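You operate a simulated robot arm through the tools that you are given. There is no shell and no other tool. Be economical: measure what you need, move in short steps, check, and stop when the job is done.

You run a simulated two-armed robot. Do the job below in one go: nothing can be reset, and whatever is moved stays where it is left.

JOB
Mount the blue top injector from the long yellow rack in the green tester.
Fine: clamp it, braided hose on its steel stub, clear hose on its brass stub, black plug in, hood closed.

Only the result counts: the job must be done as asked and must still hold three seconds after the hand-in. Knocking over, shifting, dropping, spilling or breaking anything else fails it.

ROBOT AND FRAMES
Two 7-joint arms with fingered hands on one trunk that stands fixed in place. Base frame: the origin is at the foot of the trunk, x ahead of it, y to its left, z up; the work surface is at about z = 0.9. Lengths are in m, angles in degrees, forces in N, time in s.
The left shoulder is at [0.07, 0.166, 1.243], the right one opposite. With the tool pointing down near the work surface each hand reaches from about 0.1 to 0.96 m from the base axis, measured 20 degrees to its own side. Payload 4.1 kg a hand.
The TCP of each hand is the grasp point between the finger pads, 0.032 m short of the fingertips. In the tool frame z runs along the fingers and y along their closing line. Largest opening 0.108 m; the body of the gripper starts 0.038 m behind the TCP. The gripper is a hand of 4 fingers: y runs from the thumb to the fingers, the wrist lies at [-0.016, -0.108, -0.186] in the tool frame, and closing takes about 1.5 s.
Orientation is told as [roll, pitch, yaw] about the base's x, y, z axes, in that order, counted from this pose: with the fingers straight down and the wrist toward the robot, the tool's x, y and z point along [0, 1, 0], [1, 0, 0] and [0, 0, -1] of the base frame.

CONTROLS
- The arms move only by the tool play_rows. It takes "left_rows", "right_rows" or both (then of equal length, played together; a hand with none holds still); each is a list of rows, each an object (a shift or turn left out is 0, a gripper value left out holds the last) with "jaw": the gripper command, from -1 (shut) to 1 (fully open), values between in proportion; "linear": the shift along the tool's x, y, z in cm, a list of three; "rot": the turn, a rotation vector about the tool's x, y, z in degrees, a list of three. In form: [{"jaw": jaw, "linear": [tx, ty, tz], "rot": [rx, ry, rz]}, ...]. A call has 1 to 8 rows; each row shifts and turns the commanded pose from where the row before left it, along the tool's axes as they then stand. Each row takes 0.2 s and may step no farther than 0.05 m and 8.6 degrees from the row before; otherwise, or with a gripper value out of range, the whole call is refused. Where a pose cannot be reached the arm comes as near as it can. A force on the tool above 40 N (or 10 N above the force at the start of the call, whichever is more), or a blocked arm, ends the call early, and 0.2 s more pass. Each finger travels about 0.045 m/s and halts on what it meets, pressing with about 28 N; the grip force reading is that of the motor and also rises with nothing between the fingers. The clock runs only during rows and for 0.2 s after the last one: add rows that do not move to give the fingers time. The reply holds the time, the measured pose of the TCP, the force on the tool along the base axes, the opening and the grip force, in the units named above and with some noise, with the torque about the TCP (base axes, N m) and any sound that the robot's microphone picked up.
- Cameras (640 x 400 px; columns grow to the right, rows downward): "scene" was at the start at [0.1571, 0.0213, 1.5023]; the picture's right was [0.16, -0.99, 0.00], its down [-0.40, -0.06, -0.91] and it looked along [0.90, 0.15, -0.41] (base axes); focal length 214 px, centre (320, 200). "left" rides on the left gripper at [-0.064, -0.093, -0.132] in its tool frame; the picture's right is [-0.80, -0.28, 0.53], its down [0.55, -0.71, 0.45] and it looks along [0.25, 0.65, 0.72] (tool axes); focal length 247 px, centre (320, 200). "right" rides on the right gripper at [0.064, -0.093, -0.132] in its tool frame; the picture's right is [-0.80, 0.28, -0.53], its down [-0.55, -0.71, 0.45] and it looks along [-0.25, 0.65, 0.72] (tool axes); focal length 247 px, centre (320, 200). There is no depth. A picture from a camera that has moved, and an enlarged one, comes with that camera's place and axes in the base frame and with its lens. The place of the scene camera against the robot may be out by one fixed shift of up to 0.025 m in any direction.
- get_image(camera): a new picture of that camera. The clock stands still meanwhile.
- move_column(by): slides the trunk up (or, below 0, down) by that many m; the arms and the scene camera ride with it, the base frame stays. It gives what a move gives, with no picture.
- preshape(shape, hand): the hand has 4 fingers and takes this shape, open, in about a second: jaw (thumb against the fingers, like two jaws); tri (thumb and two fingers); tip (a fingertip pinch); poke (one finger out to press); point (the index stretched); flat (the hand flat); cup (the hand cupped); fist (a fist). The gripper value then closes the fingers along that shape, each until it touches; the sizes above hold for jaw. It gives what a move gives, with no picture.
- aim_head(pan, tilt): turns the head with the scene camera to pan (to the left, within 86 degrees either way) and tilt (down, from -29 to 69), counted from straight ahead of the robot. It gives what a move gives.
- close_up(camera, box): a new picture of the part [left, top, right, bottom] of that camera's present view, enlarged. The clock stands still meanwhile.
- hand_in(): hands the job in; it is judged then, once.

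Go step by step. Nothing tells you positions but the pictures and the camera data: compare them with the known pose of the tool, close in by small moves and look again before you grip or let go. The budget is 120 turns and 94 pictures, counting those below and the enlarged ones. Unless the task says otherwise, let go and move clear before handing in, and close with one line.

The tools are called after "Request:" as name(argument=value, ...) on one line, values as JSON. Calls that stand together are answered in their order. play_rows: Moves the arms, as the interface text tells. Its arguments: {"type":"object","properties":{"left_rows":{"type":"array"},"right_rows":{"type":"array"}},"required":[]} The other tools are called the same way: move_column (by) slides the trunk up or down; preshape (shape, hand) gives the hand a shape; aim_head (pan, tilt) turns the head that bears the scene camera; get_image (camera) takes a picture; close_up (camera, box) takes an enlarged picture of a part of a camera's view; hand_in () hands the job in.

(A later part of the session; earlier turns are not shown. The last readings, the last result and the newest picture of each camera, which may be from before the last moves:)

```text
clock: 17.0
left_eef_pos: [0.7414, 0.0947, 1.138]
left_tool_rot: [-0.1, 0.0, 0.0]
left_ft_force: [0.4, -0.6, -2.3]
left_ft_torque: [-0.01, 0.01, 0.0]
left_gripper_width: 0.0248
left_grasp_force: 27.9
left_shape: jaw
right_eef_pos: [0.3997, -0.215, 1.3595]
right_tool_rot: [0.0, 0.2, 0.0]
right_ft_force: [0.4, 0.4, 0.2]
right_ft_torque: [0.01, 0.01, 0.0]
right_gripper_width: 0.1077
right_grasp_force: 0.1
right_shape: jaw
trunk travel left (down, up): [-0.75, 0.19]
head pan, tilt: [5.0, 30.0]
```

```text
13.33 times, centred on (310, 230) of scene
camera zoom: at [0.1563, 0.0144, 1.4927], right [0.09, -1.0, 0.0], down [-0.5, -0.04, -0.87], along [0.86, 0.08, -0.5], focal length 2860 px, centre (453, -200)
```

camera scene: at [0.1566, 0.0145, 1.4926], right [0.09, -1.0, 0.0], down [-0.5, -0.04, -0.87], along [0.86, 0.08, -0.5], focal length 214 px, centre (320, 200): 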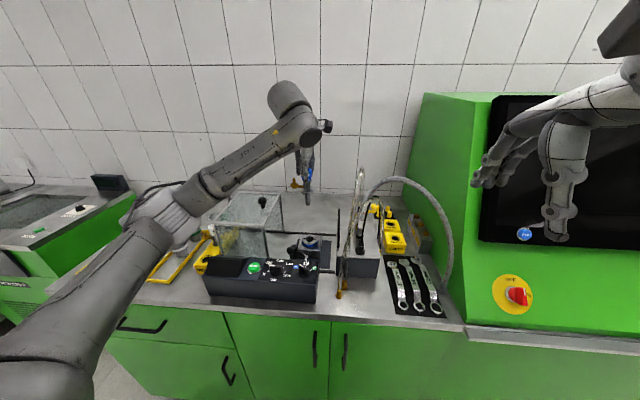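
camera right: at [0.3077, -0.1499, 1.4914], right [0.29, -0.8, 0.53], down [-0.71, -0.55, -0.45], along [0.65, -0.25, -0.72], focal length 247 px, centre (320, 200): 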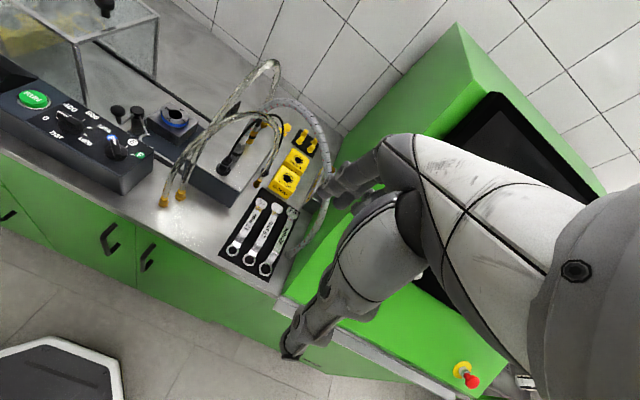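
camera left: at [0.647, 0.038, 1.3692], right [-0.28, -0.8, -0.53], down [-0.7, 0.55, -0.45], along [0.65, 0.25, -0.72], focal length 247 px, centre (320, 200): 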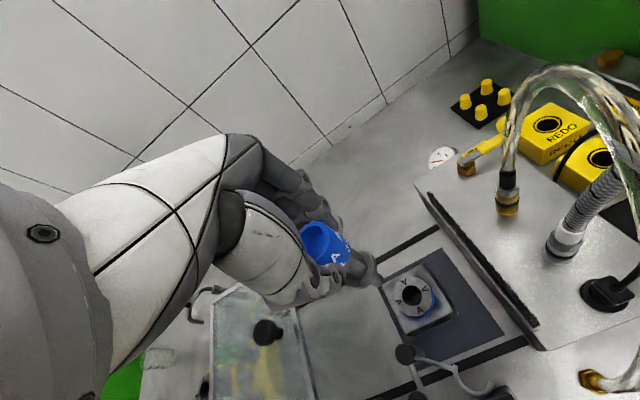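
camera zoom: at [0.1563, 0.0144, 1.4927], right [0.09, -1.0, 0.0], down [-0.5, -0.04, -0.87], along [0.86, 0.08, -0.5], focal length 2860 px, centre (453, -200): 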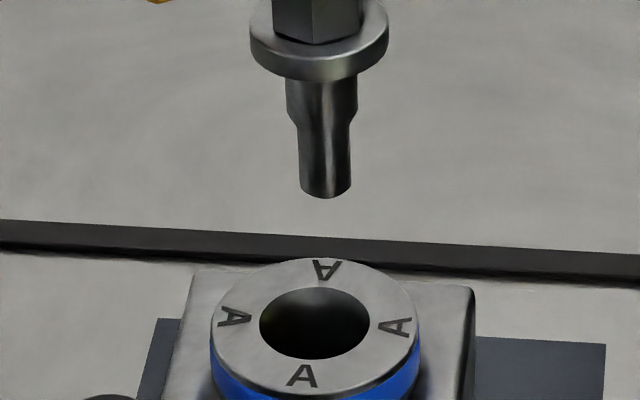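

From both zooms the bore lies about 8 mm further in x and 4–5 mm in y than the nose. I'll correct, lower 2.5 cm and look again.

Request:
play_rows(left_rows=[{"linear": [0.45, 0.8, 0]}, {"linear": [0, 0, 1.2]}, {"linear": [0, 0, 1.2]}, {}])

Request:
close_up(camera="left", box=[355, 220, 435, 300])

Request:
close_up(camera="scene", box=[295, 215, 325, 245])

```text
clock: 18.0
left_eef_pos: [0.7492, 0.0994, 1.1139]
left_tool_rot: [0.1, -0.1, 0.0]
left_ft_force: [-0.6, 0.2, -3.2]
left_ft_torque: [-0.03, 0.04, 0.0]
left_gripper_width: 0.0247
left_grasp_force: 27.5
left_shape: jaw
right_eef_pos: [0.3999, -0.2154, 1.3591]
right_tool_rot: [0.0, 0.2, 0.0]
right_ft_force: [0.4, -0.1, 0.3]
right_ft_torque: [0.03, -0.01, 0.01]
right_gripper_width: 0.1076
right_grasp_force: 0.0
right_shape: jaw
trunk travel left (down, up): [-0.75, 0.19]
head pan, tilt: [5.0, 30.0]
```

```text
5.00 times, centred on (395, 260) of left
camera zoom: at [0.656, 0.0362, 1.2453], right [-0.28, -0.8, -0.53], down [-0.71, 0.55, -0.45], along [0.65, 0.25, -0.72], focal length 1235 px, centre (-55, -100)
```

zoom: 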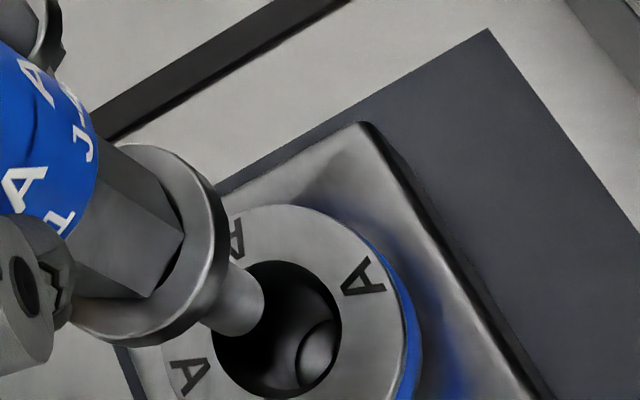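

```text
13.33 times, centred on (310, 230) of scene
camera zoom: at [0.1566, 0.0143, 1.4927], right [0.09, -1.0, 0.0], down [-0.5, -0.04, -0.87], along [0.86, 0.08, -0.5], focal length 2860 px, centre (453, -200)
```

zoom: 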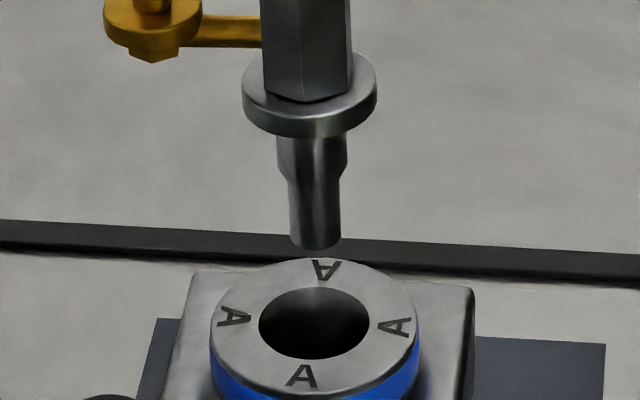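

Nose is aligned within about 1–2 mm of the bore. Lowering gently while watching the force.

Request:
play_rows(left_rows=[{"linear": [0, -0.1, 1]}, {"linear": [0, 0, 1]}, {"linear": [0, 0, 1]}, {"linear": [0, 0, 0.8]}, {}])

Request:
close_up(camera="scene", box=[285, 200, 335, 250])

```text
clock: 19.2
left_eef_pos: [0.7474, 0.0995, 1.0758]
left_tool_rot: [0.0, 0.0, 0.0]
left_ft_force: [0.4, 0.3, -2.3]
left_ft_torque: [0.01, 0.01, 0.0]
left_gripper_width: 0.0244
left_grasp_force: 28.3
left_shape: jaw
right_eef_pos: [0.4007, -0.216, 1.3585]
right_tool_rot: [0.0, 0.2, 0.0]
right_ft_force: [0.3, 0.9, 0.4]
right_ft_torque: [-0.02, 0.0, -0.03]
right_gripper_width: 0.1076
right_grasp_force: 0.0
right_shape: jaw
trunk travel left (down, up): [-0.75, 0.19]
head pan, tilt: [5.0, 30.0]
```

```text
8.00 times, centred on (310, 225) of scene
camera zoom: at [0.1565, 0.0143, 1.4927], right [0.09, -1.0, 0.0], down [-0.5, -0.04, -0.87], along [0.86, 0.08, -0.5], focal length 1716 px, centre (400, 0)
```

zoom: 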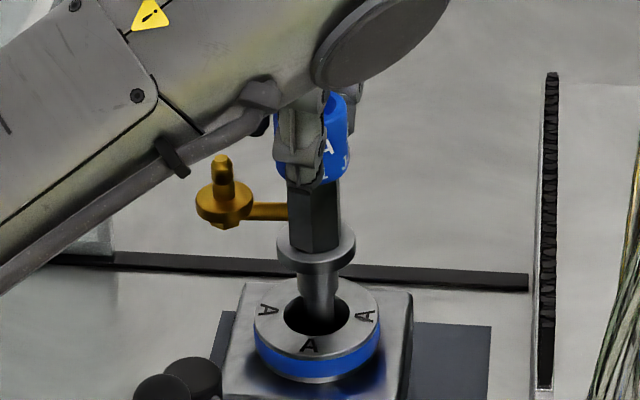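

Nose has entered the bore with no contact. Continuing down gently to seat the flange.

Request:
play_rows(left_rows=[{"linear": [0, 0, 0.8]}, {"linear": [0, 0, 0.8]}, {"linear": [0, 0, 0.5]}, {"linear": [0, 0, 0.4]}, {"linear": [0, 0, 0.4]}, {}])

Request:
close_up(camera="scene", box=[285, 200, 335, 250])

```text
clock: 20.6
left_eef_pos: [0.7489, 0.1012, 1.0471]
left_tool_rot: [0.0, -0.1, 0.0]
left_ft_force: [0.3, -0.3, -2.6]
left_ft_torque: [0.03, 0.03, 0.02]
left_gripper_width: 0.0249
left_grasp_force: 28.2
left_shape: jaw
right_eef_pos: [0.4002, -0.2145, 1.3596]
right_tool_rot: [0.0, 0.2, 0.0]
right_ft_force: [-0.6, 0.0, 0.4]
right_ft_torque: [0.01, -0.01, 0.02]
right_gripper_width: 0.1079
right_grasp_force: 0.1
right_shape: jaw
trunk travel left (down, up): [-0.75, 0.19]
head pan, tilt: [5.0, 30.0]
```

```text
8.00 times, centred on (310, 225) of scene
camera zoom: at [0.1565, 0.0143, 1.4927], right [0.09, -1.0, 0.0], down [-0.5, -0.04, -0.87], along [0.86, 0.08, -0.5], focal length 1716 px, centre (400, 0)
```

zoom: 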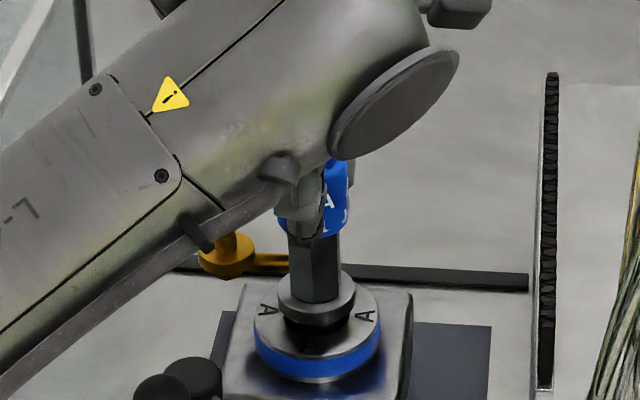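

About 1 cm remains. Lowering in small steps until it seats.

Request:
play_rows(left_rows=[{"linear": [0, 0, 0.3]}, {"linear": [0, 0, 0.3]}, {"linear": [0, 0, 0.3]}, {"linear": [0, 0, 0.2]}, {"linear": [0, 0, 0.2]}, {}])

Request:
close_up(camera="left", box=[280, 180, 460, 340])

Request:
close_up(camera="scene", box=[285, 200, 335, 250])

```text
clock: 22.0
left_eef_pos: [0.7468, 0.0989, 1.0359]
left_tool_rot: [0.0, -0.2, -0.2]
left_ft_force: [-0.7, -2.3, 11.1]
left_ft_torque: [-0.06, -0.14, 0.01]
left_gripper_width: 0.0254
left_grasp_force: 28.5
left_shape: jaw
right_eef_pos: [0.3984, -0.2159, 1.3596]
right_tool_rot: [0.0, 0.0, 0.0]
right_ft_force: [-0.3, 0.4, 0.2]
right_ft_torque: [0.01, -0.01, 0.03]
right_gripper_width: 0.108
right_grasp_force: 0.1
right_shape: jaw
trunk travel left (down, up): [-0.75, 0.19]
head pan, tilt: [5.0, 30.0]
```

```text
2.50 times, centred on (370, 260) of left
camera zoom: at [0.653, 0.0356, 1.1676], right [-0.28, -0.8, -0.53], down [-0.7, 0.55, -0.45], along [0.65, 0.25, -0.72], focal length 617 px, centre (195, 50)
```

zoom: 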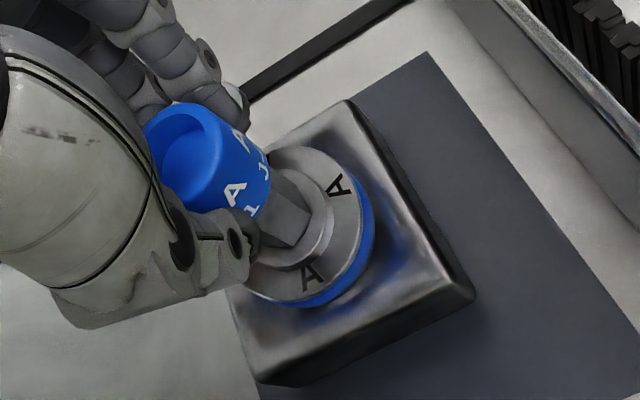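

```text
8.00 times, centred on (310, 225) of scene
camera zoom: at [0.1542, 0.0137, 1.4931], right [0.09, -1.0, 0.0], down [-0.5, -0.04, -0.87], along [0.86, 0.08, -0.5], focal length 1716 px, centre (400, 0)
```

zoom: 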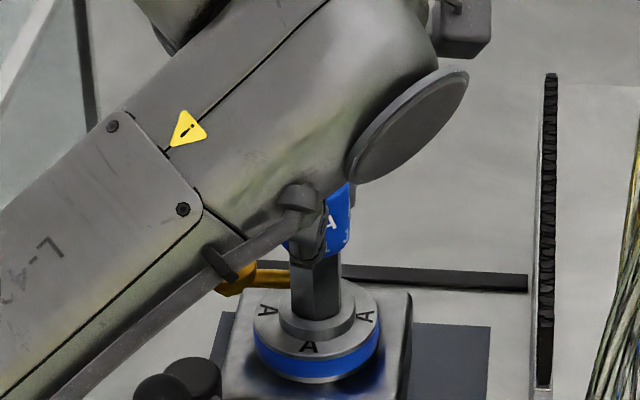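

It's seated (contact force, flange on the ring). I'll open just slightly to stay clear of the stub pins, then rise.

Request:
play_rows(left_rows=[{"jaw": -0.3}, {}, {}, {}])

Request:
play_rows(left_rows=[{"linear": [0, 0, -0.5]}, {"linear": [0, 0, -1]}, {"linear": [0, 0, -3]}, {"linear": [0, 0, -4]}, {"linear": [0, -2, -4]}, {"linear": [0, -4, 0]}, {"linear": [2, -4, 0]}, {"linear": [3, -3, 0]}])

Request:
close_up(camera="scene", box=[270, 190, 350, 270])

Request:
get_image(camera="left")

```text
clock: 23.0
left_eef_pos: [0.7466, 0.0993, 1.0339]
left_tool_rot: [0.1, 0.0, 0.0]
left_ft_force: [-0.4, -0.2, -0.4]
left_ft_torque: [-0.04, -0.01, -0.02]
left_gripper_width: 0.0379
left_grasp_force: 0.0
left_shape: jaw
right_eef_pos: [0.4009, -0.2159, 1.3585]
right_tool_rot: [0.1, 0.1, 0.0]
right_ft_force: [0.3, 0.1, 0.2]
right_ft_torque: [0.02, 0.02, 0.01]
right_gripper_width: 0.1078
right_grasp_force: 0.0
right_shape: jaw
trunk travel left (down, up): [-0.75, 0.19]
head pan, tilt: [5.0, 30.0]
```

```text
clock: 24.8
left_eef_pos: [0.6158, 0.1504, 1.1599]
left_tool_rot: [0.0, 0.0, -0.1]
left_ft_force: [-0.2, 0.6, 0.5]
left_ft_torque: [-0.02, 0.04, 0.02]
left_gripper_width: 0.0377
left_grasp_force: 0.0
left_shape: jaw
right_eef_pos: [0.3981, -0.2152, 1.3596]
right_tool_rot: [0.0, 0.1, 0.0]
right_ft_force: [0.4, -0.2, 0.7]
right_ft_torque: [0.01, 0.03, 0.0]
right_gripper_width: 0.1079
right_grasp_force: 0.2
right_shape: jaw
trunk travel left (down, up): [-0.75, 0.19]
head pan, tilt: [5.0, 30.0]
```

```text
5.00 times, centred on (310, 230) of scene
camera zoom: at [0.1546, 0.015, 1.4929], right [0.09, -1.0, 0.0], down [-0.5, -0.04, -0.87], along [0.86, 0.07, -0.5], focal length 1072 px, centre (370, 50)
```

zoom: 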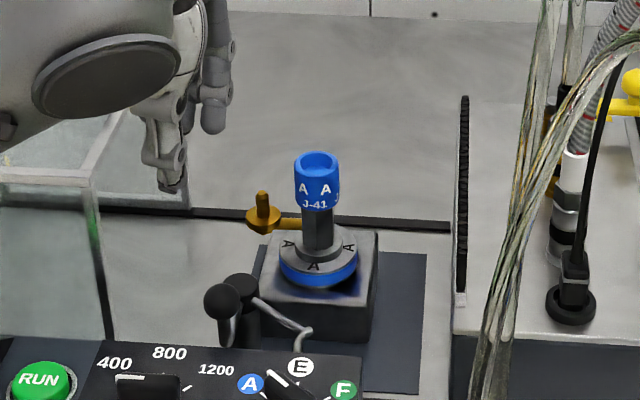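

```text
44 pictures are left
camera left: at [0.5231, 0.0877, 1.2922], right [-0.28, -0.8, -0.53], down [-0.71, 0.55, -0.45], along [0.65, 0.25, -0.72], focal length 247 px, centre (320, 200)
```

left: 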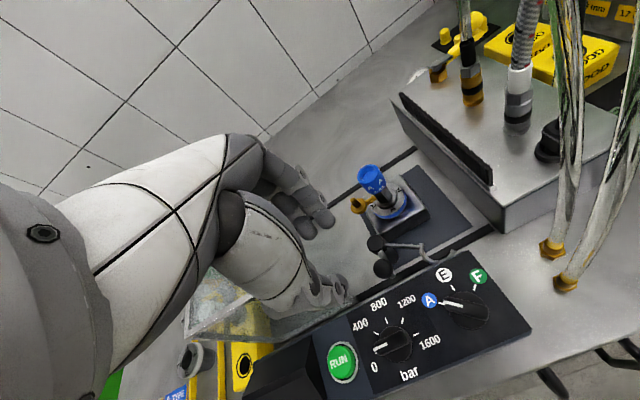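

The injector stands seated in the nest. Next the clamp: its post is at about (0.684, 0.146), crank knob at about (0.643, 0.152), hook pointing toward (-x,-y); turning it roughly 90° counter-clockwise brings the hook onto the flange. A closer look first.

Request:
close_up(camera="left", box=[345, 160, 445, 290])

Request:
close_up(camera="scene", box=[290, 225, 330, 265])

```text
3.08 times, centred on (395, 225) of left
camera zoom: at [0.5231, 0.0877, 1.2922], right [-0.28, -0.8, -0.53], down [-0.71, 0.55, -0.45], along [0.65, 0.25, -0.72], focal length 760 px, centre (89, 123)
```

zoom: 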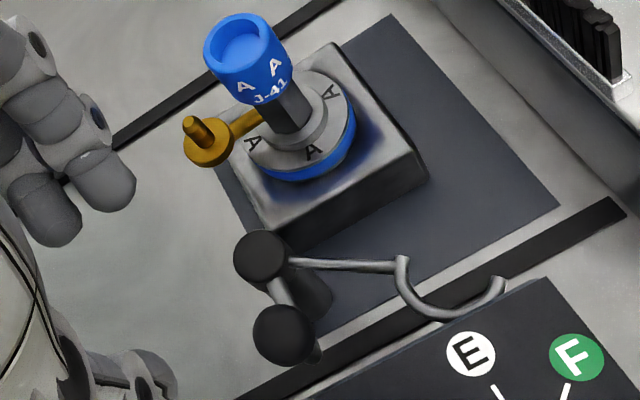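

```text
10.00 times, centred on (310, 245) of scene
camera zoom: at [0.1546, 0.015, 1.4929], right [0.09, -1.0, 0.0], down [-0.5, -0.04, -0.87], along [0.86, 0.07, -0.5], focal length 2145 px, centre (420, -250)
```

zoom: 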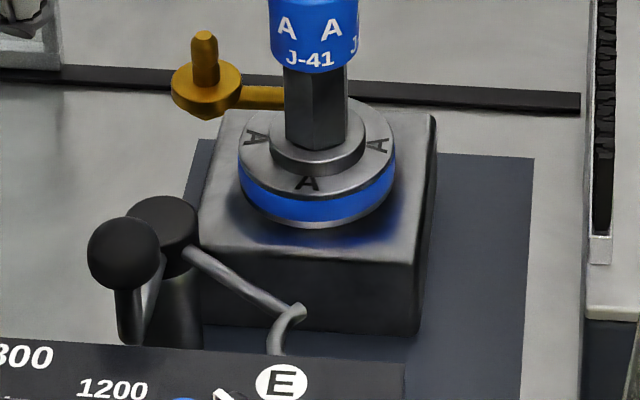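

The clamp has a C-fork that swings around the injector body above the flange (≈85° counter-clockwise about the post). I'll grip the ball knob with the left hand yawed about -45° and drag it along its arc.

Request:
play_rows(left_rows=[{"jaw": 0.15, "rot": [0, 0, 7.5]}, {"rot": [0, 0, 7.5]}, {"rot": [0, 0, 7.5]}, {"rot": [0, 0, 7.5]}, {"rot": [0, 0, 7.5]}, {"rot": [0, 0, 7.5]}, {"linear": [2.2, 1.9, 2]}, {"linear": [0, 0, 3]}])

Request:
get_image(camera="left")

Request:
close_up(camera="scene", box=[270, 200, 340, 270])

```text
clock: 26.6
left_eef_pos: [0.6469, 0.1528, 1.1086]
left_tool_rot: [-0.1, 0.0, -45.1]
left_ft_force: [0.6, 0.3, -0.7]
left_ft_torque: [0.0, 0.02, -0.01]
left_gripper_width: 0.062
left_grasp_force: 0.1
left_shape: jaw
right_eef_pos: [0.3999, -0.2146, 1.3602]
right_tool_rot: [0.0, 0.2, 0.1]
right_ft_force: [0.1, 0.6, 0.3]
right_ft_torque: [-0.02, 0.02, -0.02]
right_gripper_width: 0.1079
right_grasp_force: 0.0
right_shape: jaw
trunk travel left (down, up): [-0.75, 0.19]
head pan, tilt: [5.0, 30.0]
```

```text
41 pictures are left
camera left: at [0.5351, 0.1739, 1.2408], right [-0.76, -0.36, -0.53], down [-0.11, 0.89, -0.45], along [0.63, -0.28, -0.72], focal length 247 px, centre (320, 200)
```

left: 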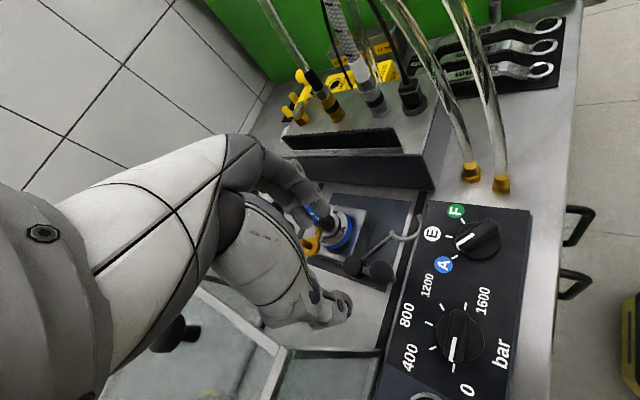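

```text
5.71 times, centred on (305, 235) of scene
camera zoom: at [0.1558, 0.0151, 1.4928], right [0.09, -1.0, 0.0], down [-0.5, -0.04, -0.87], along [0.86, 0.07, -0.5], focal length 1226 px, centre (406, 0)
```

zoom: 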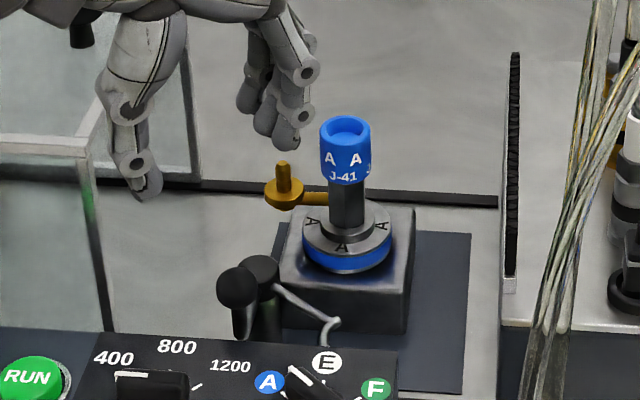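

Request:
close_up(camera="left", box=[300, 200, 430, 330])

```text
3.08 times, centred on (365, 265) of left
camera zoom: at [0.5351, 0.1739, 1.2408], right [-0.76, -0.36, -0.53], down [-0.11, 0.89, -0.45], along [0.63, -0.28, -0.72], focal length 760 px, centre (182, 0)
```

zoom: 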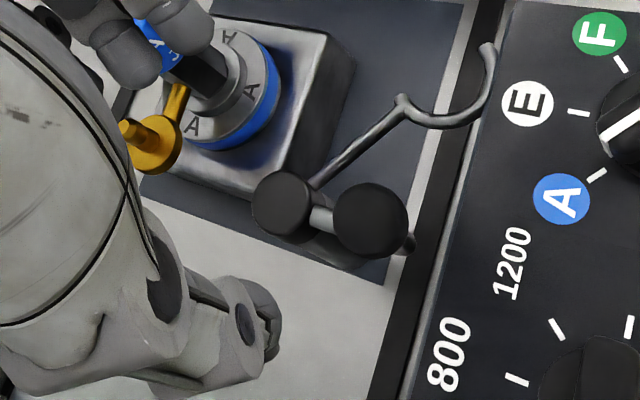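

Refined: the ball is at (0.6365, 0.147, ~0.998), radius 4.8 cm from the post. Descending around it and gripping.

Request:
play_rows(left_rows=[{"linear": [-1.15, -0.33, 2]}, {"linear": [0, 0, 3]}, {"linear": [0, 0, 2.5]}, {"linear": [0, 0, 1.2]}, {}])

Request:
close_up(camera="left", box=[270, 170, 430, 330])

Request:
close_up(camera="scene", box=[270, 200, 340, 270])

```text
clock: 27.8
left_eef_pos: [0.6359, 0.1458, 1.0221]
left_tool_rot: [0.0, 0.0, -45.1]
left_ft_force: [0.6, 1.1, 0.4]
left_ft_torque: [0.0, 0.0, 0.03]
left_gripper_width: 0.0615
left_grasp_force: 0.0
left_shape: jaw
right_eef_pos: [0.3998, -0.2141, 1.3602]
right_tool_rot: [0.0, 0.2, 0.0]
right_ft_force: [-0.2, 0.3, 1.0]
right_ft_torque: [-0.01, -0.02, 0.0]
right_gripper_width: 0.1078
right_grasp_force: 0.2
right_shape: jaw
trunk travel left (down, up): [-0.75, 0.19]
head pan, tilt: [5.0, 30.0]
```

```text
2.50 times, centred on (350, 250) of left
camera zoom: at [0.5248, 0.1673, 1.1535], right [-0.76, -0.36, -0.53], down [-0.11, 0.89, -0.45], along [0.63, -0.28, -0.72], focal length 617 px, centre (245, 75)
```

zoom: 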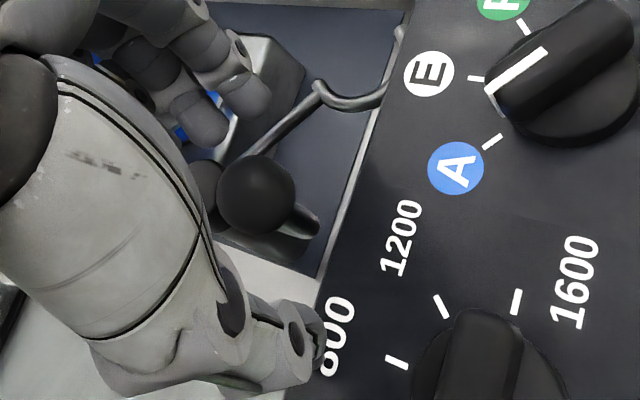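

```text
5.71 times, centred on (305, 235) of scene
camera zoom: at [0.156, 0.0143, 1.4927], right [0.09, -1.0, 0.0], down [-0.5, -0.04, -0.87], along [0.86, 0.08, -0.5], focal length 1226 px, centre (406, 0)
```

zoom: 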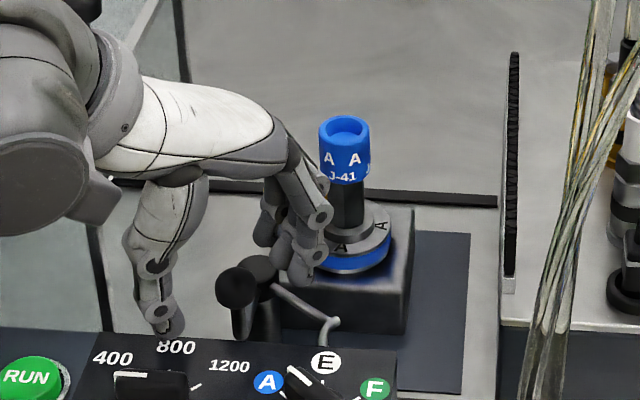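

Ball is centred between thumb and fingers. Closing.

Request:
play_rows(left_rows=[{"jaw": -1, "linear": [0, 0, 0.3]}, {}, {}, {}, {}, {}])

Request:
close_up(camera="left", box=[270, 170, 430, 330])

```text
clock: 29.2
left_eef_pos: [0.6353, 0.1457, 1.0169]
left_tool_rot: [-0.1, 0.2, -45.1]
left_ft_force: [-7.2, 0.2, -12.7]
left_ft_torque: [-0.03, 0.08, -0.02]
left_gripper_width: 0.0096
left_grasp_force: 28.7
left_shape: jaw
right_eef_pos: [0.4004, -0.2146, 1.36]
right_tool_rot: [0.0, 0.3, 0.0]
right_ft_force: [0.4, -0.2, -0.5]
right_ft_torque: [-0.02, -0.02, 0.0]
right_gripper_width: 0.1076
right_grasp_force: 0.0
right_shape: jaw
trunk travel left (down, up): [-0.75, 0.19]
head pan, tilt: [5.0, 30.0]
```

```text
2.50 times, centred on (350, 250) of left
camera zoom: at [0.525, 0.168, 1.1494], right [-0.77, -0.36, -0.53], down [-0.11, 0.89, -0.45], along [0.63, -0.28, -0.72], focal length 617 px, centre (245, 75)
```

zoom: 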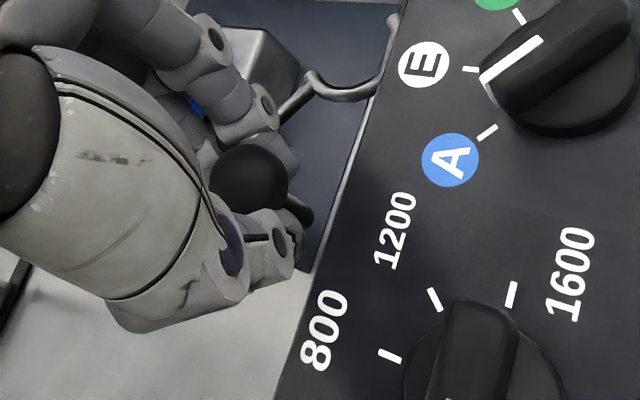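

Gripped just under the ball. Dragging it along the first half of the arc.

Request:
play_rows(left_rows=[{"linear": [-0.6, 0.725, 0]}, {"linear": [-0.445, 0.827, 0]}, {"linear": [-0.286, 0.894, 0]}, {"linear": [-0.105, 0.933, 0]}, {}])

Request:
close_up(camera="left", box=[270, 130, 430, 290])

```text
clock: 30.4
left_eef_pos: [0.6503, 0.1133, 1.0163]
left_tool_rot: [-0.1, 0.1, -44.9]
left_ft_force: [-8.4, 3.3, -25.3]
left_ft_torque: [-0.02, 0.11, 0.33]
left_gripper_width: 0.0081
left_grasp_force: 28.5
left_shape: jaw
right_eef_pos: [0.4016, -0.2138, 1.359]
right_tool_rot: [0.1, 0.3, 0.0]
right_ft_force: [-0.7, -0.1, -0.1]
right_ft_torque: [0.01, 0.0, -0.02]
right_gripper_width: 0.1077
right_grasp_force: 0.0
right_shape: jaw
trunk travel left (down, up): [-0.75, 0.19]
head pan, tilt: [5.0, 30.0]
```

```text
2.50 times, centred on (350, 210) of left
camera zoom: at [0.5402, 0.1343, 1.149], right [-0.77, -0.36, -0.53], down [-0.11, 0.89, -0.45], along [0.63, -0.28, -0.72], focal length 617 px, centre (245, 175)
```

zoom: 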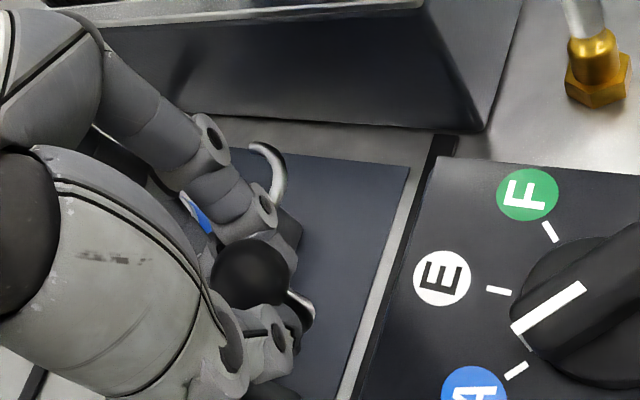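

The fork is swinging round. Continuing the second half of the arc.

Request:
play_rows(left_rows=[{"linear": [0.074, 0.937, 0.15]}, {"linear": [0.251, 0.904, 0.1]}, {"linear": [0.417, 0.841, 0]}, {"linear": [0.346, 0.488, 0]}, {}])

Request:
close_up(camera="scene", box=[280, 200, 340, 260])

```text
clock: 31.6
left_eef_pos: [0.6805, 0.0997, 1.0162]
left_tool_rot: [-0.1, 0.0, -45.1]
left_ft_force: [-9.1, 13.4, -16.6]
left_ft_torque: [0.14, -0.07, 0.37]
left_gripper_width: 0.0087
left_grasp_force: 28.4
left_shape: jaw
right_eef_pos: [0.4005, -0.2127, 1.36]
right_tool_rot: [-0.1, 0.2, 0.0]
right_ft_force: [0.8, 0.0, -0.1]
right_ft_torque: [0.02, -0.02, 0.01]
right_gripper_width: 0.1078
right_grasp_force: 0.1
right_shape: jaw
trunk travel left (down, up): [-0.75, 0.19]
head pan, tilt: [5.0, 30.0]
```

```text
6.67 times, centred on (310, 230) of scene
camera zoom: at [0.157, 0.0175, 1.4926], right [0.09, -1.0, 0.0], down [-0.5, -0.05, -0.87], along [0.86, 0.07, -0.5], focal length 1430 px, centre (387, 0)
```

zoom: 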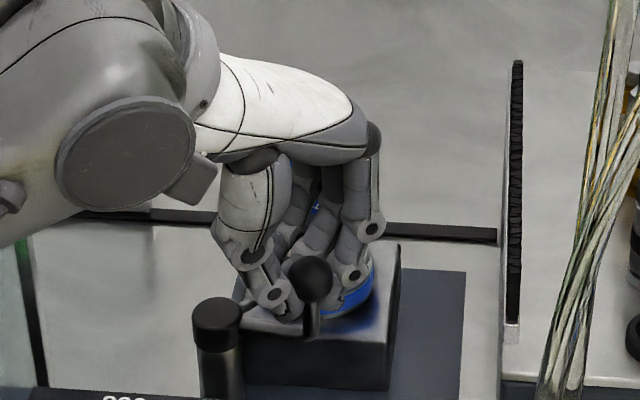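

Almost there; I'll push a little further along the arc to find the end stop.

Request:
play_rows(left_rows=[{"linear": [0.2, 0.2, 0]}, {"linear": [0.25, 0.2, 0]}, {"linear": [0.25, 0.2, 0]}, {}])

Request:
close_up(camera="left", box=[240, 130, 400, 290])

```text
clock: 32.5
left_eef_pos: [0.6842, 0.0989, 1.0144]
left_tool_rot: [-0.1, 0.4, -45.2]
left_ft_force: [-21.3, 12.4, -2.6]
left_ft_torque: [-0.04, -0.6, 0.27]
left_gripper_width: 0.0092
left_grasp_force: 27.9
left_shape: jaw
right_eef_pos: [0.3961, -0.2131, 1.3602]
right_tool_rot: [-0.1, 0.0, 0.1]
right_ft_force: [0.5, 0.3, 0.3]
right_ft_torque: [0.02, -0.02, -0.01]
right_gripper_width: 0.1078
right_grasp_force: 0.0
right_shape: jaw
trunk travel left (down, up): [-0.75, 0.19]
head pan, tilt: [5.0, 30.0]
stopped in row 4 (left hand): the force on the tool passed its limit at 40 N (the readings are from after the stop); the commanded pose is now the measured one
```

```text
2.50 times, centred on (320, 210) of left
camera zoom: at [0.5738, 0.1208, 1.1474], right [-0.77, -0.36, -0.53], down [-0.11, 0.89, -0.44], along [0.63, -0.28, -0.72], focal length 617 px, centre (320, 175)
```

zoom: 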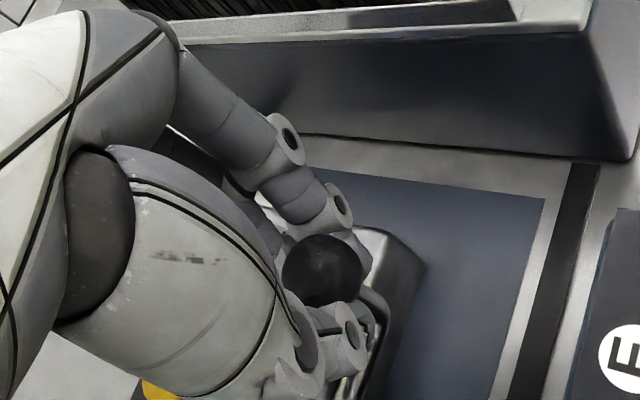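

A firm stop is reached. Releasing the knob, rising, and checking the clamp.

Request:
play_rows(left_rows=[{"jaw": -0.05}, {}, {}, {}, {"linear": [0, 0, -3]}, {"linear": [0, 0, -4]}, {"linear": [0, -4, -2]}, {"linear": [0, -4.8, 0]}])

Request:
play_rows(left_rows=[{"linear": [0, -4.8, -1]}, {"linear": [0, -4.8, 0]}, {"linear": [0, -3, 0]}])

Request:
close_up(camera="scene", box=[280, 205, 340, 265])

Request:
get_image(camera="left")

```text
clock: 33.0
left_eef_pos: [0.6805, 0.0985, 1.0158]
left_tool_rot: [-0.2, 0.4, -45.3]
left_ft_force: [-20.4, 1.6, 4.4]
left_ft_torque: [-0.06, -0.62, -0.15]
left_gripper_width: 0.0511
left_grasp_force: 0.1
left_shape: jaw
right_eef_pos: [0.3927, -0.2135, 1.3619]
right_tool_rot: [-0.2, -0.1, 0.0]
right_ft_force: [0.5, 0.1, -0.3]
right_ft_torque: [-0.01, -0.01, 0.02]
right_gripper_width: 0.1078
right_grasp_force: 0.1
right_shape: jaw
trunk travel left (down, up): [-0.75, 0.19]
head pan, tilt: [5.0, 30.0]
stopped in row 2 (left hand): the force on the tool passed its limit at 43 N (the readings are from after the stop); the commanded pose is now the measured one
```

```text
clock: 33.8
left_eef_pos: [0.5996, 0.187, 1.0242]
left_tool_rot: [-0.1, 0.7, -45.0]
left_ft_force: [3.9, -16.7, -3.1]
left_ft_torque: [-0.19, 0.06, -0.28]
left_gripper_width: 0.06
left_grasp_force: 0.1
left_shape: jaw
right_eef_pos: [0.4034, -0.2188, 1.3577]
right_tool_rot: [0.2, 0.4, 0.1]
right_ft_force: [1.1, 0.6, 0.0]
right_ft_torque: [-0.03, 0.02, 0.02]
right_gripper_width: 0.1076
right_grasp_force: 0.0
right_shape: jaw
trunk travel left (down, up): [-0.75, 0.19]
head pan, tilt: [5.0, 30.0]
```

```text
6.67 times, centred on (310, 235) of scene
camera zoom: at [0.1599, 0.01, 1.4925], right [0.09, -1.0, 0.0], down [-0.5, -0.04, -0.86], along [0.86, 0.08, -0.5], focal length 1430 px, centre (387, -33)
```

zoom: 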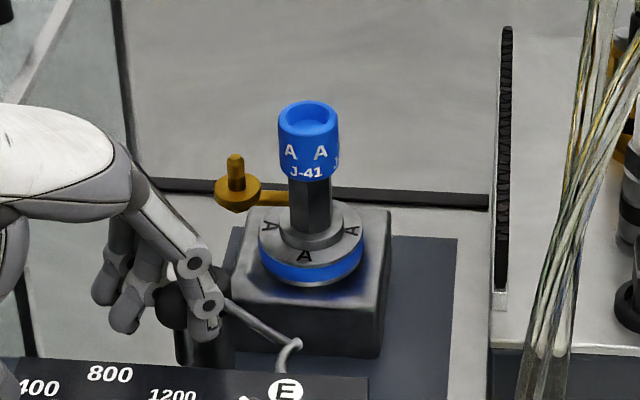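

```text
31 pictures are left
camera left: at [0.49, 0.2068, 1.1572], right [-0.77, -0.36, -0.53], down [-0.11, 0.89, -0.44], along [0.63, -0.28, -0.73], focal length 247 px, centre (320, 200)
```

left: 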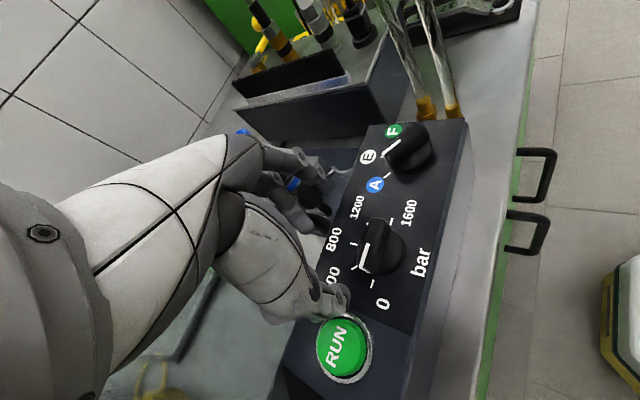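

The call stopped early and my retreat dragged the knob back to open – the injector is still fine. I'll relieve the contact, rise clear, and redo it, checking each move.

Request:
play_rows(left_rows=[{"linear": [0, 0.8, 0]}, {"linear": [0, 0.4, 0]}, {"linear": [0, 0, -1]}, {"linear": [0, 0, -2]}, {"linear": [0, 0, -3]}, {"linear": [0, 0, -3]}, {}])

Request:
close_up(camera="left", box=[250, 140, 450, 340])

```text
clock: 35.4
left_eef_pos: [0.6075, 0.18, 1.1131]
left_tool_rot: [-0.3, 0.7, -45.1]
left_ft_force: [0.0, 0.3, -0.1]
left_ft_torque: [0.01, 0.02, -0.01]
left_gripper_width: 0.0512
left_grasp_force: 0.0
left_shape: jaw
right_eef_pos: [0.401, -0.2141, 1.36]
right_tool_rot: [0.1, 0.2, 0.0]
right_ft_force: [-0.4, -0.4, 0.5]
right_ft_torque: [0.01, 0.02, 0.0]
right_gripper_width: 0.1078
right_grasp_force: 0.0
right_shape: jaw
trunk travel left (down, up): [-0.75, 0.19]
head pan, tilt: [5.0, 30.0]
```

```text
2.00 times, centred on (350, 240) of left
camera zoom: at [0.4974, 0.201, 1.2471], right [-0.77, -0.36, -0.53], down [-0.11, 0.89, -0.44], along [0.63, -0.28, -0.73], focal length 494 px, centre (260, 120)
```

zoom: 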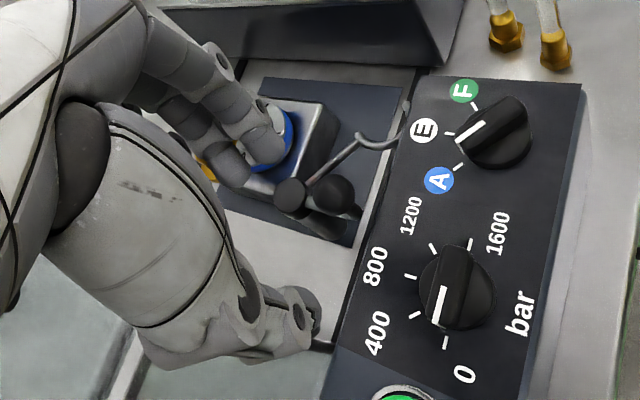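

The knob is back at its starting place. Repeating the grip exactly as before.

Request:
play_rows(left_rows=[{"jaw": 0.15, "linear": [-0.14, 2.19, 0], "rot": [0.2, 0.5, 0]}, {"linear": [-0.14, 2.19, 0]}, {"linear": [0, 0, 3]}, {"linear": [0, 0, 3]}, {"linear": [0, 0, 2.2]}, {"linear": [0, 0, 1]}, {}])

```text
clock: 37.0
left_eef_pos: [0.6364, 0.1472, 1.0202]
left_tool_rot: [0.2, 0.9, -45.1]
left_ft_force: [1.0, -0.4, 0.0]
left_ft_torque: [0.01, 0.0, 0.07]
left_gripper_width: 0.0616
left_grasp_force: 0.0
left_shape: jaw
right_eef_pos: [0.3999, -0.2147, 1.359]
right_tool_rot: [0.0, 0.2, 0.0]
right_ft_force: [0.6, 0.2, 0.6]
right_ft_torque: [0.0, -0.04, -0.01]
right_gripper_width: 0.1077
right_grasp_force: 0.1
right_shape: jaw
trunk travel left (down, up): [-0.75, 0.19]
head pan, tilt: [5.0, 30.0]
```

To keep the fingers away from the injector at the end, I'll first yaw to about -85° around the ball, then grip.

Request:
play_rows(left_rows=[{"rot": [0, 0, 8]}, {"rot": [0, 0, 8]}, {"rot": [0, 0, 8]}, {"rot": [0, 0, 8]}, {"rot": [0, 0, 8]}, {}])

Request:
play_rows(left_rows=[{"jaw": -1}, {}, {}, {}, {}, {}])

Request:
close_up(camera="left", box=[250, 130, 450, 330])

```text
clock: 38.4
left_eef_pos: [0.6344, 0.1471, 1.0203]
left_tool_rot: [-0.4, 0.9, -85.2]
left_ft_force: [0.4, 0.7, -0.2]
left_ft_torque: [0.01, -0.01, 0.01]
left_gripper_width: 0.0617
left_grasp_force: 0.1
left_shape: jaw
right_eef_pos: [0.3994, -0.2151, 1.3599]
right_tool_rot: [0.0, 0.2, -0.1]
right_ft_force: [0.4, -0.9, 0.6]
right_ft_torque: [0.02, 0.01, 0.02]
right_gripper_width: 0.1077
right_grasp_force: 0.2
right_shape: jaw
trunk travel left (down, up): [-0.75, 0.19]
head pan, tilt: [5.0, 30.0]
```

```text
clock: 39.8
left_eef_pos: [0.6364, 0.1489, 1.0201]
left_tool_rot: [-0.6, 0.9, -85.0]
left_ft_force: [-3.8, 2.0, -13.3]
left_ft_torque: [0.01, 0.04, 0.08]
left_gripper_width: 0.0109
left_grasp_force: 28.3
left_shape: jaw
right_eef_pos: [0.4, -0.2143, 1.3598]
right_tool_rot: [0.0, 0.3, 0.0]
right_ft_force: [1.0, -0.3, -0.1]
right_ft_torque: [0.02, 0.01, 0.01]
right_gripper_width: 0.1076
right_grasp_force: 0.1
right_shape: jaw
trunk travel left (down, up): [-0.75, 0.19]
head pan, tilt: [5.0, 30.0]
```

```text
2.00 times, centred on (350, 230) of left
camera zoom: at [0.5645, 0.2344, 1.1528], right [-0.82, 0.22, -0.52], down [0.48, 0.76, -0.44], along [0.3, -0.62, -0.73], focal length 494 px, centre (260, 140)
```

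zoom: 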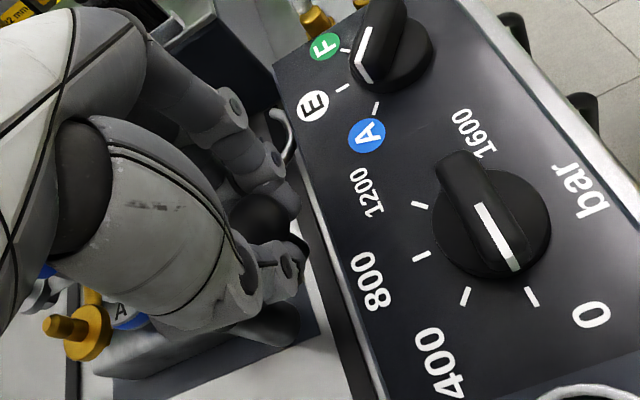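

Gripped again, hand now well away from the injector side. Dragging along the arc.

Request:
play_rows(left_rows=[{"linear": [0.01, 0.94, 0.1]}, {"linear": [0.19, 0.92, 0.1]}, {"linear": [0.356, 0.868, 0]}, {"linear": [0.519, 0.782, 0]}, {"linear": [0.659, 0.67, 0]}, {"linear": [0.774, 0.531, 0]}, {"linear": [0.86, 0.376, 0]}, {"linear": [0.58, 0.15, 0]}])

```text
clock: 41.6
left_eef_pos: [0.6807, 0.1007, 1.0149]
left_tool_rot: [-0.6, 0.8, -85.2]
left_ft_force: [-6.1, 12.5, -22.7]
left_ft_torque: [0.15, 0.03, 0.38]
left_gripper_width: 0.0096
left_grasp_force: 27.6
left_shape: jaw
right_eef_pos: [0.403, -0.212, 1.3598]
right_tool_rot: [-0.1, 0.3, 0.0]
right_ft_force: [0.1, -0.6, 0.8]
right_ft_torque: [0.0, 0.01, 0.05]
right_gripper_width: 0.1079
right_grasp_force: 0.1
right_shape: jaw
trunk travel left (down, up): [-0.75, 0.19]
head pan, tilt: [5.0, 30.0]
```

Now the last bit toward the stop, in small steps.

Request:
play_rows(left_rows=[{"linear": [0.2, -0.1, 0]}, {"linear": [0.2, -0.1, 0]}, {"linear": [0.15, -0.05, 0]}, {}])

```text
clock: 42.6
left_eef_pos: [0.6868, 0.1028, 1.0153]
left_tool_rot: [-0.5, 0.8, -85.2]
left_ft_force: [-9.6, 4.6, -30.2]
left_ft_torque: [0.1, 0.13, 0.44]
left_gripper_width: 0.009
left_grasp_force: 27.6
left_shape: jaw
right_eef_pos: [0.4022, -0.2125, 1.3577]
right_tool_rot: [0.0, 0.3, 0.0]
right_ft_force: [-0.6, -0.3, 0.2]
right_ft_torque: [-0.01, -0.02, 0.02]
right_gripper_width: 0.1078
right_grasp_force: 0.0
right_shape: jaw
trunk travel left (down, up): [-0.75, 0.19]
head pan, tilt: [5.0, 30.0]
```

Request:
play_rows(left_rows=[{"linear": [0.25, -0.1, 0.1]}, {"linear": [0.25, -0.1, 0.1]}, {}])

Request:
close_up(camera="scene", box=[280, 205, 340, 265])

```text
clock: 43.4
left_eef_pos: [0.6886, 0.104, 1.0165]
left_tool_rot: [-0.4, 0.8, -85.1]
left_ft_force: [-20.6, -2.5, -24.7]
left_ft_torque: [0.05, 0.3, 0.03]
left_gripper_width: 0.0093
left_grasp_force: 27.6
left_shape: jaw
right_eef_pos: [0.4, -0.2147, 1.3593]
right_tool_rot: [0.1, 0.2, 0.0]
right_ft_force: [-0.1, -0.1, 0.4]
right_ft_torque: [-0.01, -0.01, 0.02]
right_gripper_width: 0.1078
right_grasp_force: 0.0
right_shape: jaw
trunk travel left (down, up): [-0.75, 0.19]
head pan, tilt: [5.0, 30.0]
```

```text
6.67 times, centred on (310, 235) of scene
camera zoom: at [0.1556, 0.0144, 1.4927], right [0.09, -1.0, 0.0], down [-0.5, -0.04, -0.87], along [0.86, 0.07, -0.5], focal length 1430 px, centre (387, -33)
```

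zoom: 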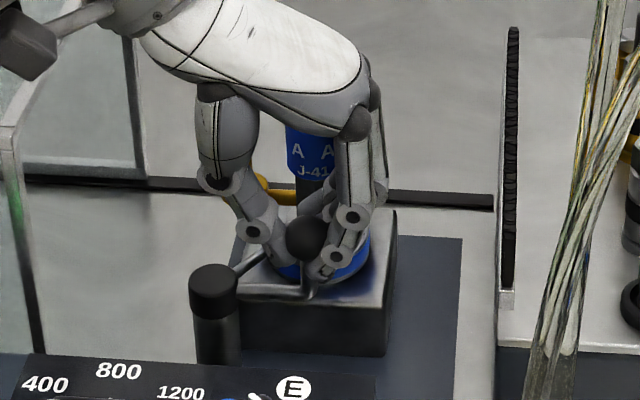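

The stop is reached. I'll unload the push, open, and look before rising.

Request:
play_rows(left_rows=[{"linear": [-0.3, 0, 0]}, {"linear": [-0.2, 0, 0.3]}, {"jaw": -0.4}, {}, {}])

```text
clock: 44.6
left_eef_pos: [0.6845, 0.1021, 1.0139]
left_tool_rot: [-0.4, 0.9, -85.1]
left_ft_force: [0.4, -0.1, -0.7]
left_ft_torque: [0.04, 0.0, -0.01]
left_gripper_width: 0.0324
left_grasp_force: 0.1
left_shape: jaw
right_eef_pos: [0.4017, -0.2148, 1.36]
right_tool_rot: [0.0, 0.2, -0.1]
right_ft_force: [0.2, 0.7, -0.4]
right_ft_torque: [-0.03, 0.01, -0.01]
right_gripper_width: 0.1077
right_grasp_force: 0.1
right_shape: jaw
trunk travel left (down, up): [-0.75, 0.19]
head pan, tilt: [5.0, 30.0]
```

Free of contact. Opening a little more and rising straight up.

Request:
play_rows(left_rows=[{"jaw": -0.15}, {}, {"linear": [0, 0, -1]}, {"linear": [0, 0, -2]}, {"linear": [0, 0, -3]}, {"linear": [0, 0, -4]}, {"linear": [0, 0, -4]}, {}])

Request:
close_up(camera="scene", box=[280, 205, 340, 265])

```text
clock: 46.4
left_eef_pos: [0.685, 0.1023, 1.1532]
left_tool_rot: [-0.4, 0.8, -85.1]
left_ft_force: [0.0, 0.5, 0.5]
left_ft_torque: [0.0, -0.01, 0.0]
left_gripper_width: 0.0453
left_grasp_force: 0.0
left_shape: jaw
right_eef_pos: [0.3996, -0.2148, 1.3593]
right_tool_rot: [0.0, 0.2, -0.1]
right_ft_force: [-0.2, 0.2, 0.2]
right_ft_torque: [-0.01, 0.0, 0.0]
right_gripper_width: 0.1075
right_grasp_force: 0.0
right_shape: jaw
trunk travel left (down, up): [-0.75, 0.19]
head pan, tilt: [5.0, 30.0]
```

```text
6.67 times, centred on (310, 235) of scene
camera zoom: at [0.1565, 0.0146, 1.4927], right [0.09, -1.0, 0.0], down [-0.5, -0.04, -0.87], along [0.86, 0.08, -0.5], focal length 1430 px, centre (387, -33)
```

zoom: 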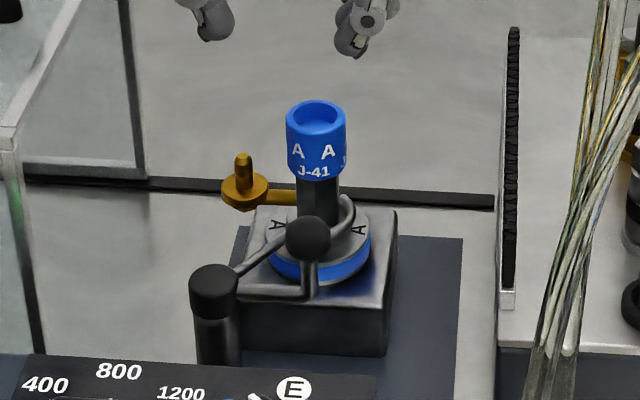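

Clamp is closed with the fork around the injector body. Now the hoses with the right hand: left hand retreats, right hand goes above the grey box to look.

Request:
play_rows(left_rows=[{"linear": [0, 0, -4.5]}, {"linear": [-2, 0, -3]}, {"linear": [-4.8, 0, 0]}, {"linear": [-4.8, 0, 0]}, {"linear": [-4.8, 0, 0]}, {"linear": [-4.8, 0, 0]}, {"linear": [0, -4.8, 0]}, {"linear": [0, -4.8, 0]}], right_rows=[{}, {"linear": [2, 3, 0]}, {"linear": [2.5, 3.5, 0]}, {"linear": [3, 3.5, 0]}, {"linear": [3, 3.5, 1]}, {"linear": [3, 3.5, 1]}, {"linear": [3, 3.5, 1]}, {"linear": [3, 3.5, 1]}])

Request:
get_image(camera="right")

```text
clock: 48.2
left_eef_pos: [0.4672, 0.1811, 1.2307]
left_tool_rot: [-0.5, 0.6, -85.2]
left_ft_force: [-1.0, 1.0, 0.1]
left_ft_torque: [-0.03, -0.03, -0.02]
left_gripper_width: 0.0457
left_grasp_force: 0.0
left_shape: jaw
right_eef_pos: [0.6419, -0.0156, 1.3181]
right_tool_rot: [-0.2, 0.1, 0.0]
right_ft_force: [-1.4, 1.1, -0.5]
right_ft_torque: [-0.05, 0.04, 0.01]
right_gripper_width: 0.1078
right_grasp_force: 0.0
right_shape: jaw
trunk travel left (down, up): [-0.75, 0.19]
head pan, tilt: [5.0, 30.0]
```

```text
26 pictures are left
camera right: at [0.5497, 0.0494, 1.4503], right [0.28, -0.8, 0.53], down [-0.71, -0.55, -0.44], along [0.65, -0.25, -0.72], focal length 247 px, centre (320, 200)
```

right: 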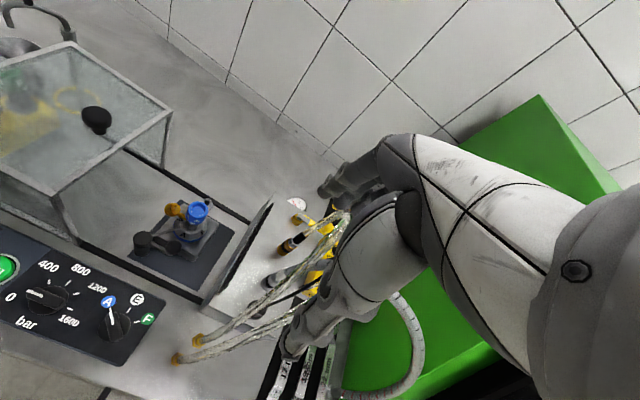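

Request:
close_up(camera="right", box=[170, 190, 340, 320])

```text
3.08 times, centred on (255, 255) of right
camera zoom: at [0.5497, 0.0494, 1.4503], right [0.28, -0.8, 0.53], down [-0.71, -0.55, -0.44], along [0.65, -0.25, -0.72], focal length 760 px, centre (520, 31)
```

zoom: 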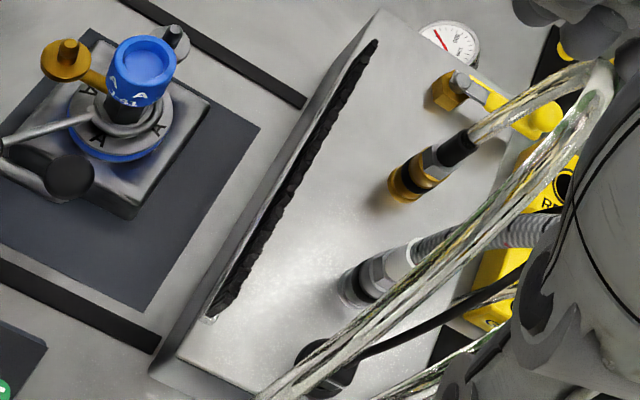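

Now I can place things: plug ≈(0.655,-0.077), braided/steel coupling ≈(0.70,-0.077), clear/brass coupling ≈(0.776,-0.077), bottoms near z≈1.0. I'll move the right hand above the brass coupling with a partial opening and look.

Request:
play_rows(right_rows=[{"jaw": 0.15, "linear": [-1.53, 3.35, 0]}, {"linear": [-1.53, 3.35, 0]}, {"linear": [-1.53, 3.35, 0]}, {"linear": [-1.53, 3.35, 0]}, {"linear": [0, 0, 4]}, {"linear": [0, 0, 4]}, {"linear": [0, 0, 3]}, {}])

Request:
close_up(camera="right", box=[200, 180, 400, 380])

```text
clock: 50.0
left_eef_pos: [0.4664, 0.1777, 1.2307]
left_tool_rot: [-0.5, 0.8, -85.1]
left_ft_force: [0.1, 0.2, -0.5]
left_ft_torque: [0.0, 0.04, 0.0]
left_gripper_width: 0.0455
left_grasp_force: 0.0
left_shape: jaw
right_eef_pos: [0.7737, -0.0813, 1.208]
right_tool_rot: [0.0, 0.3, 0.0]
right_ft_force: [0.6, 1.1, -0.4]
right_ft_torque: [0.01, -0.04, -0.01]
right_gripper_width: 0.0623
right_grasp_force: 0.0
right_shape: jaw
trunk travel left (down, up): [-0.75, 0.19]
head pan, tilt: [5.0, 30.0]
```

```text
2.00 times, centred on (300, 280) of right
camera zoom: at [0.6815, -0.0158, 1.3396], right [0.28, -0.8, 0.53], down [-0.71, -0.55, -0.45], along [0.65, -0.25, -0.72], focal length 494 px, centre (360, 40)
```

zoom: 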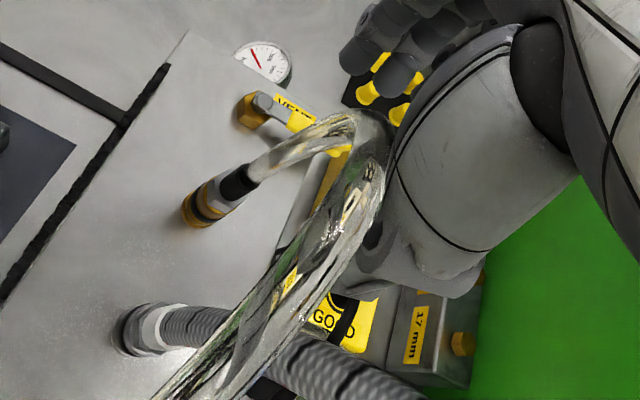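

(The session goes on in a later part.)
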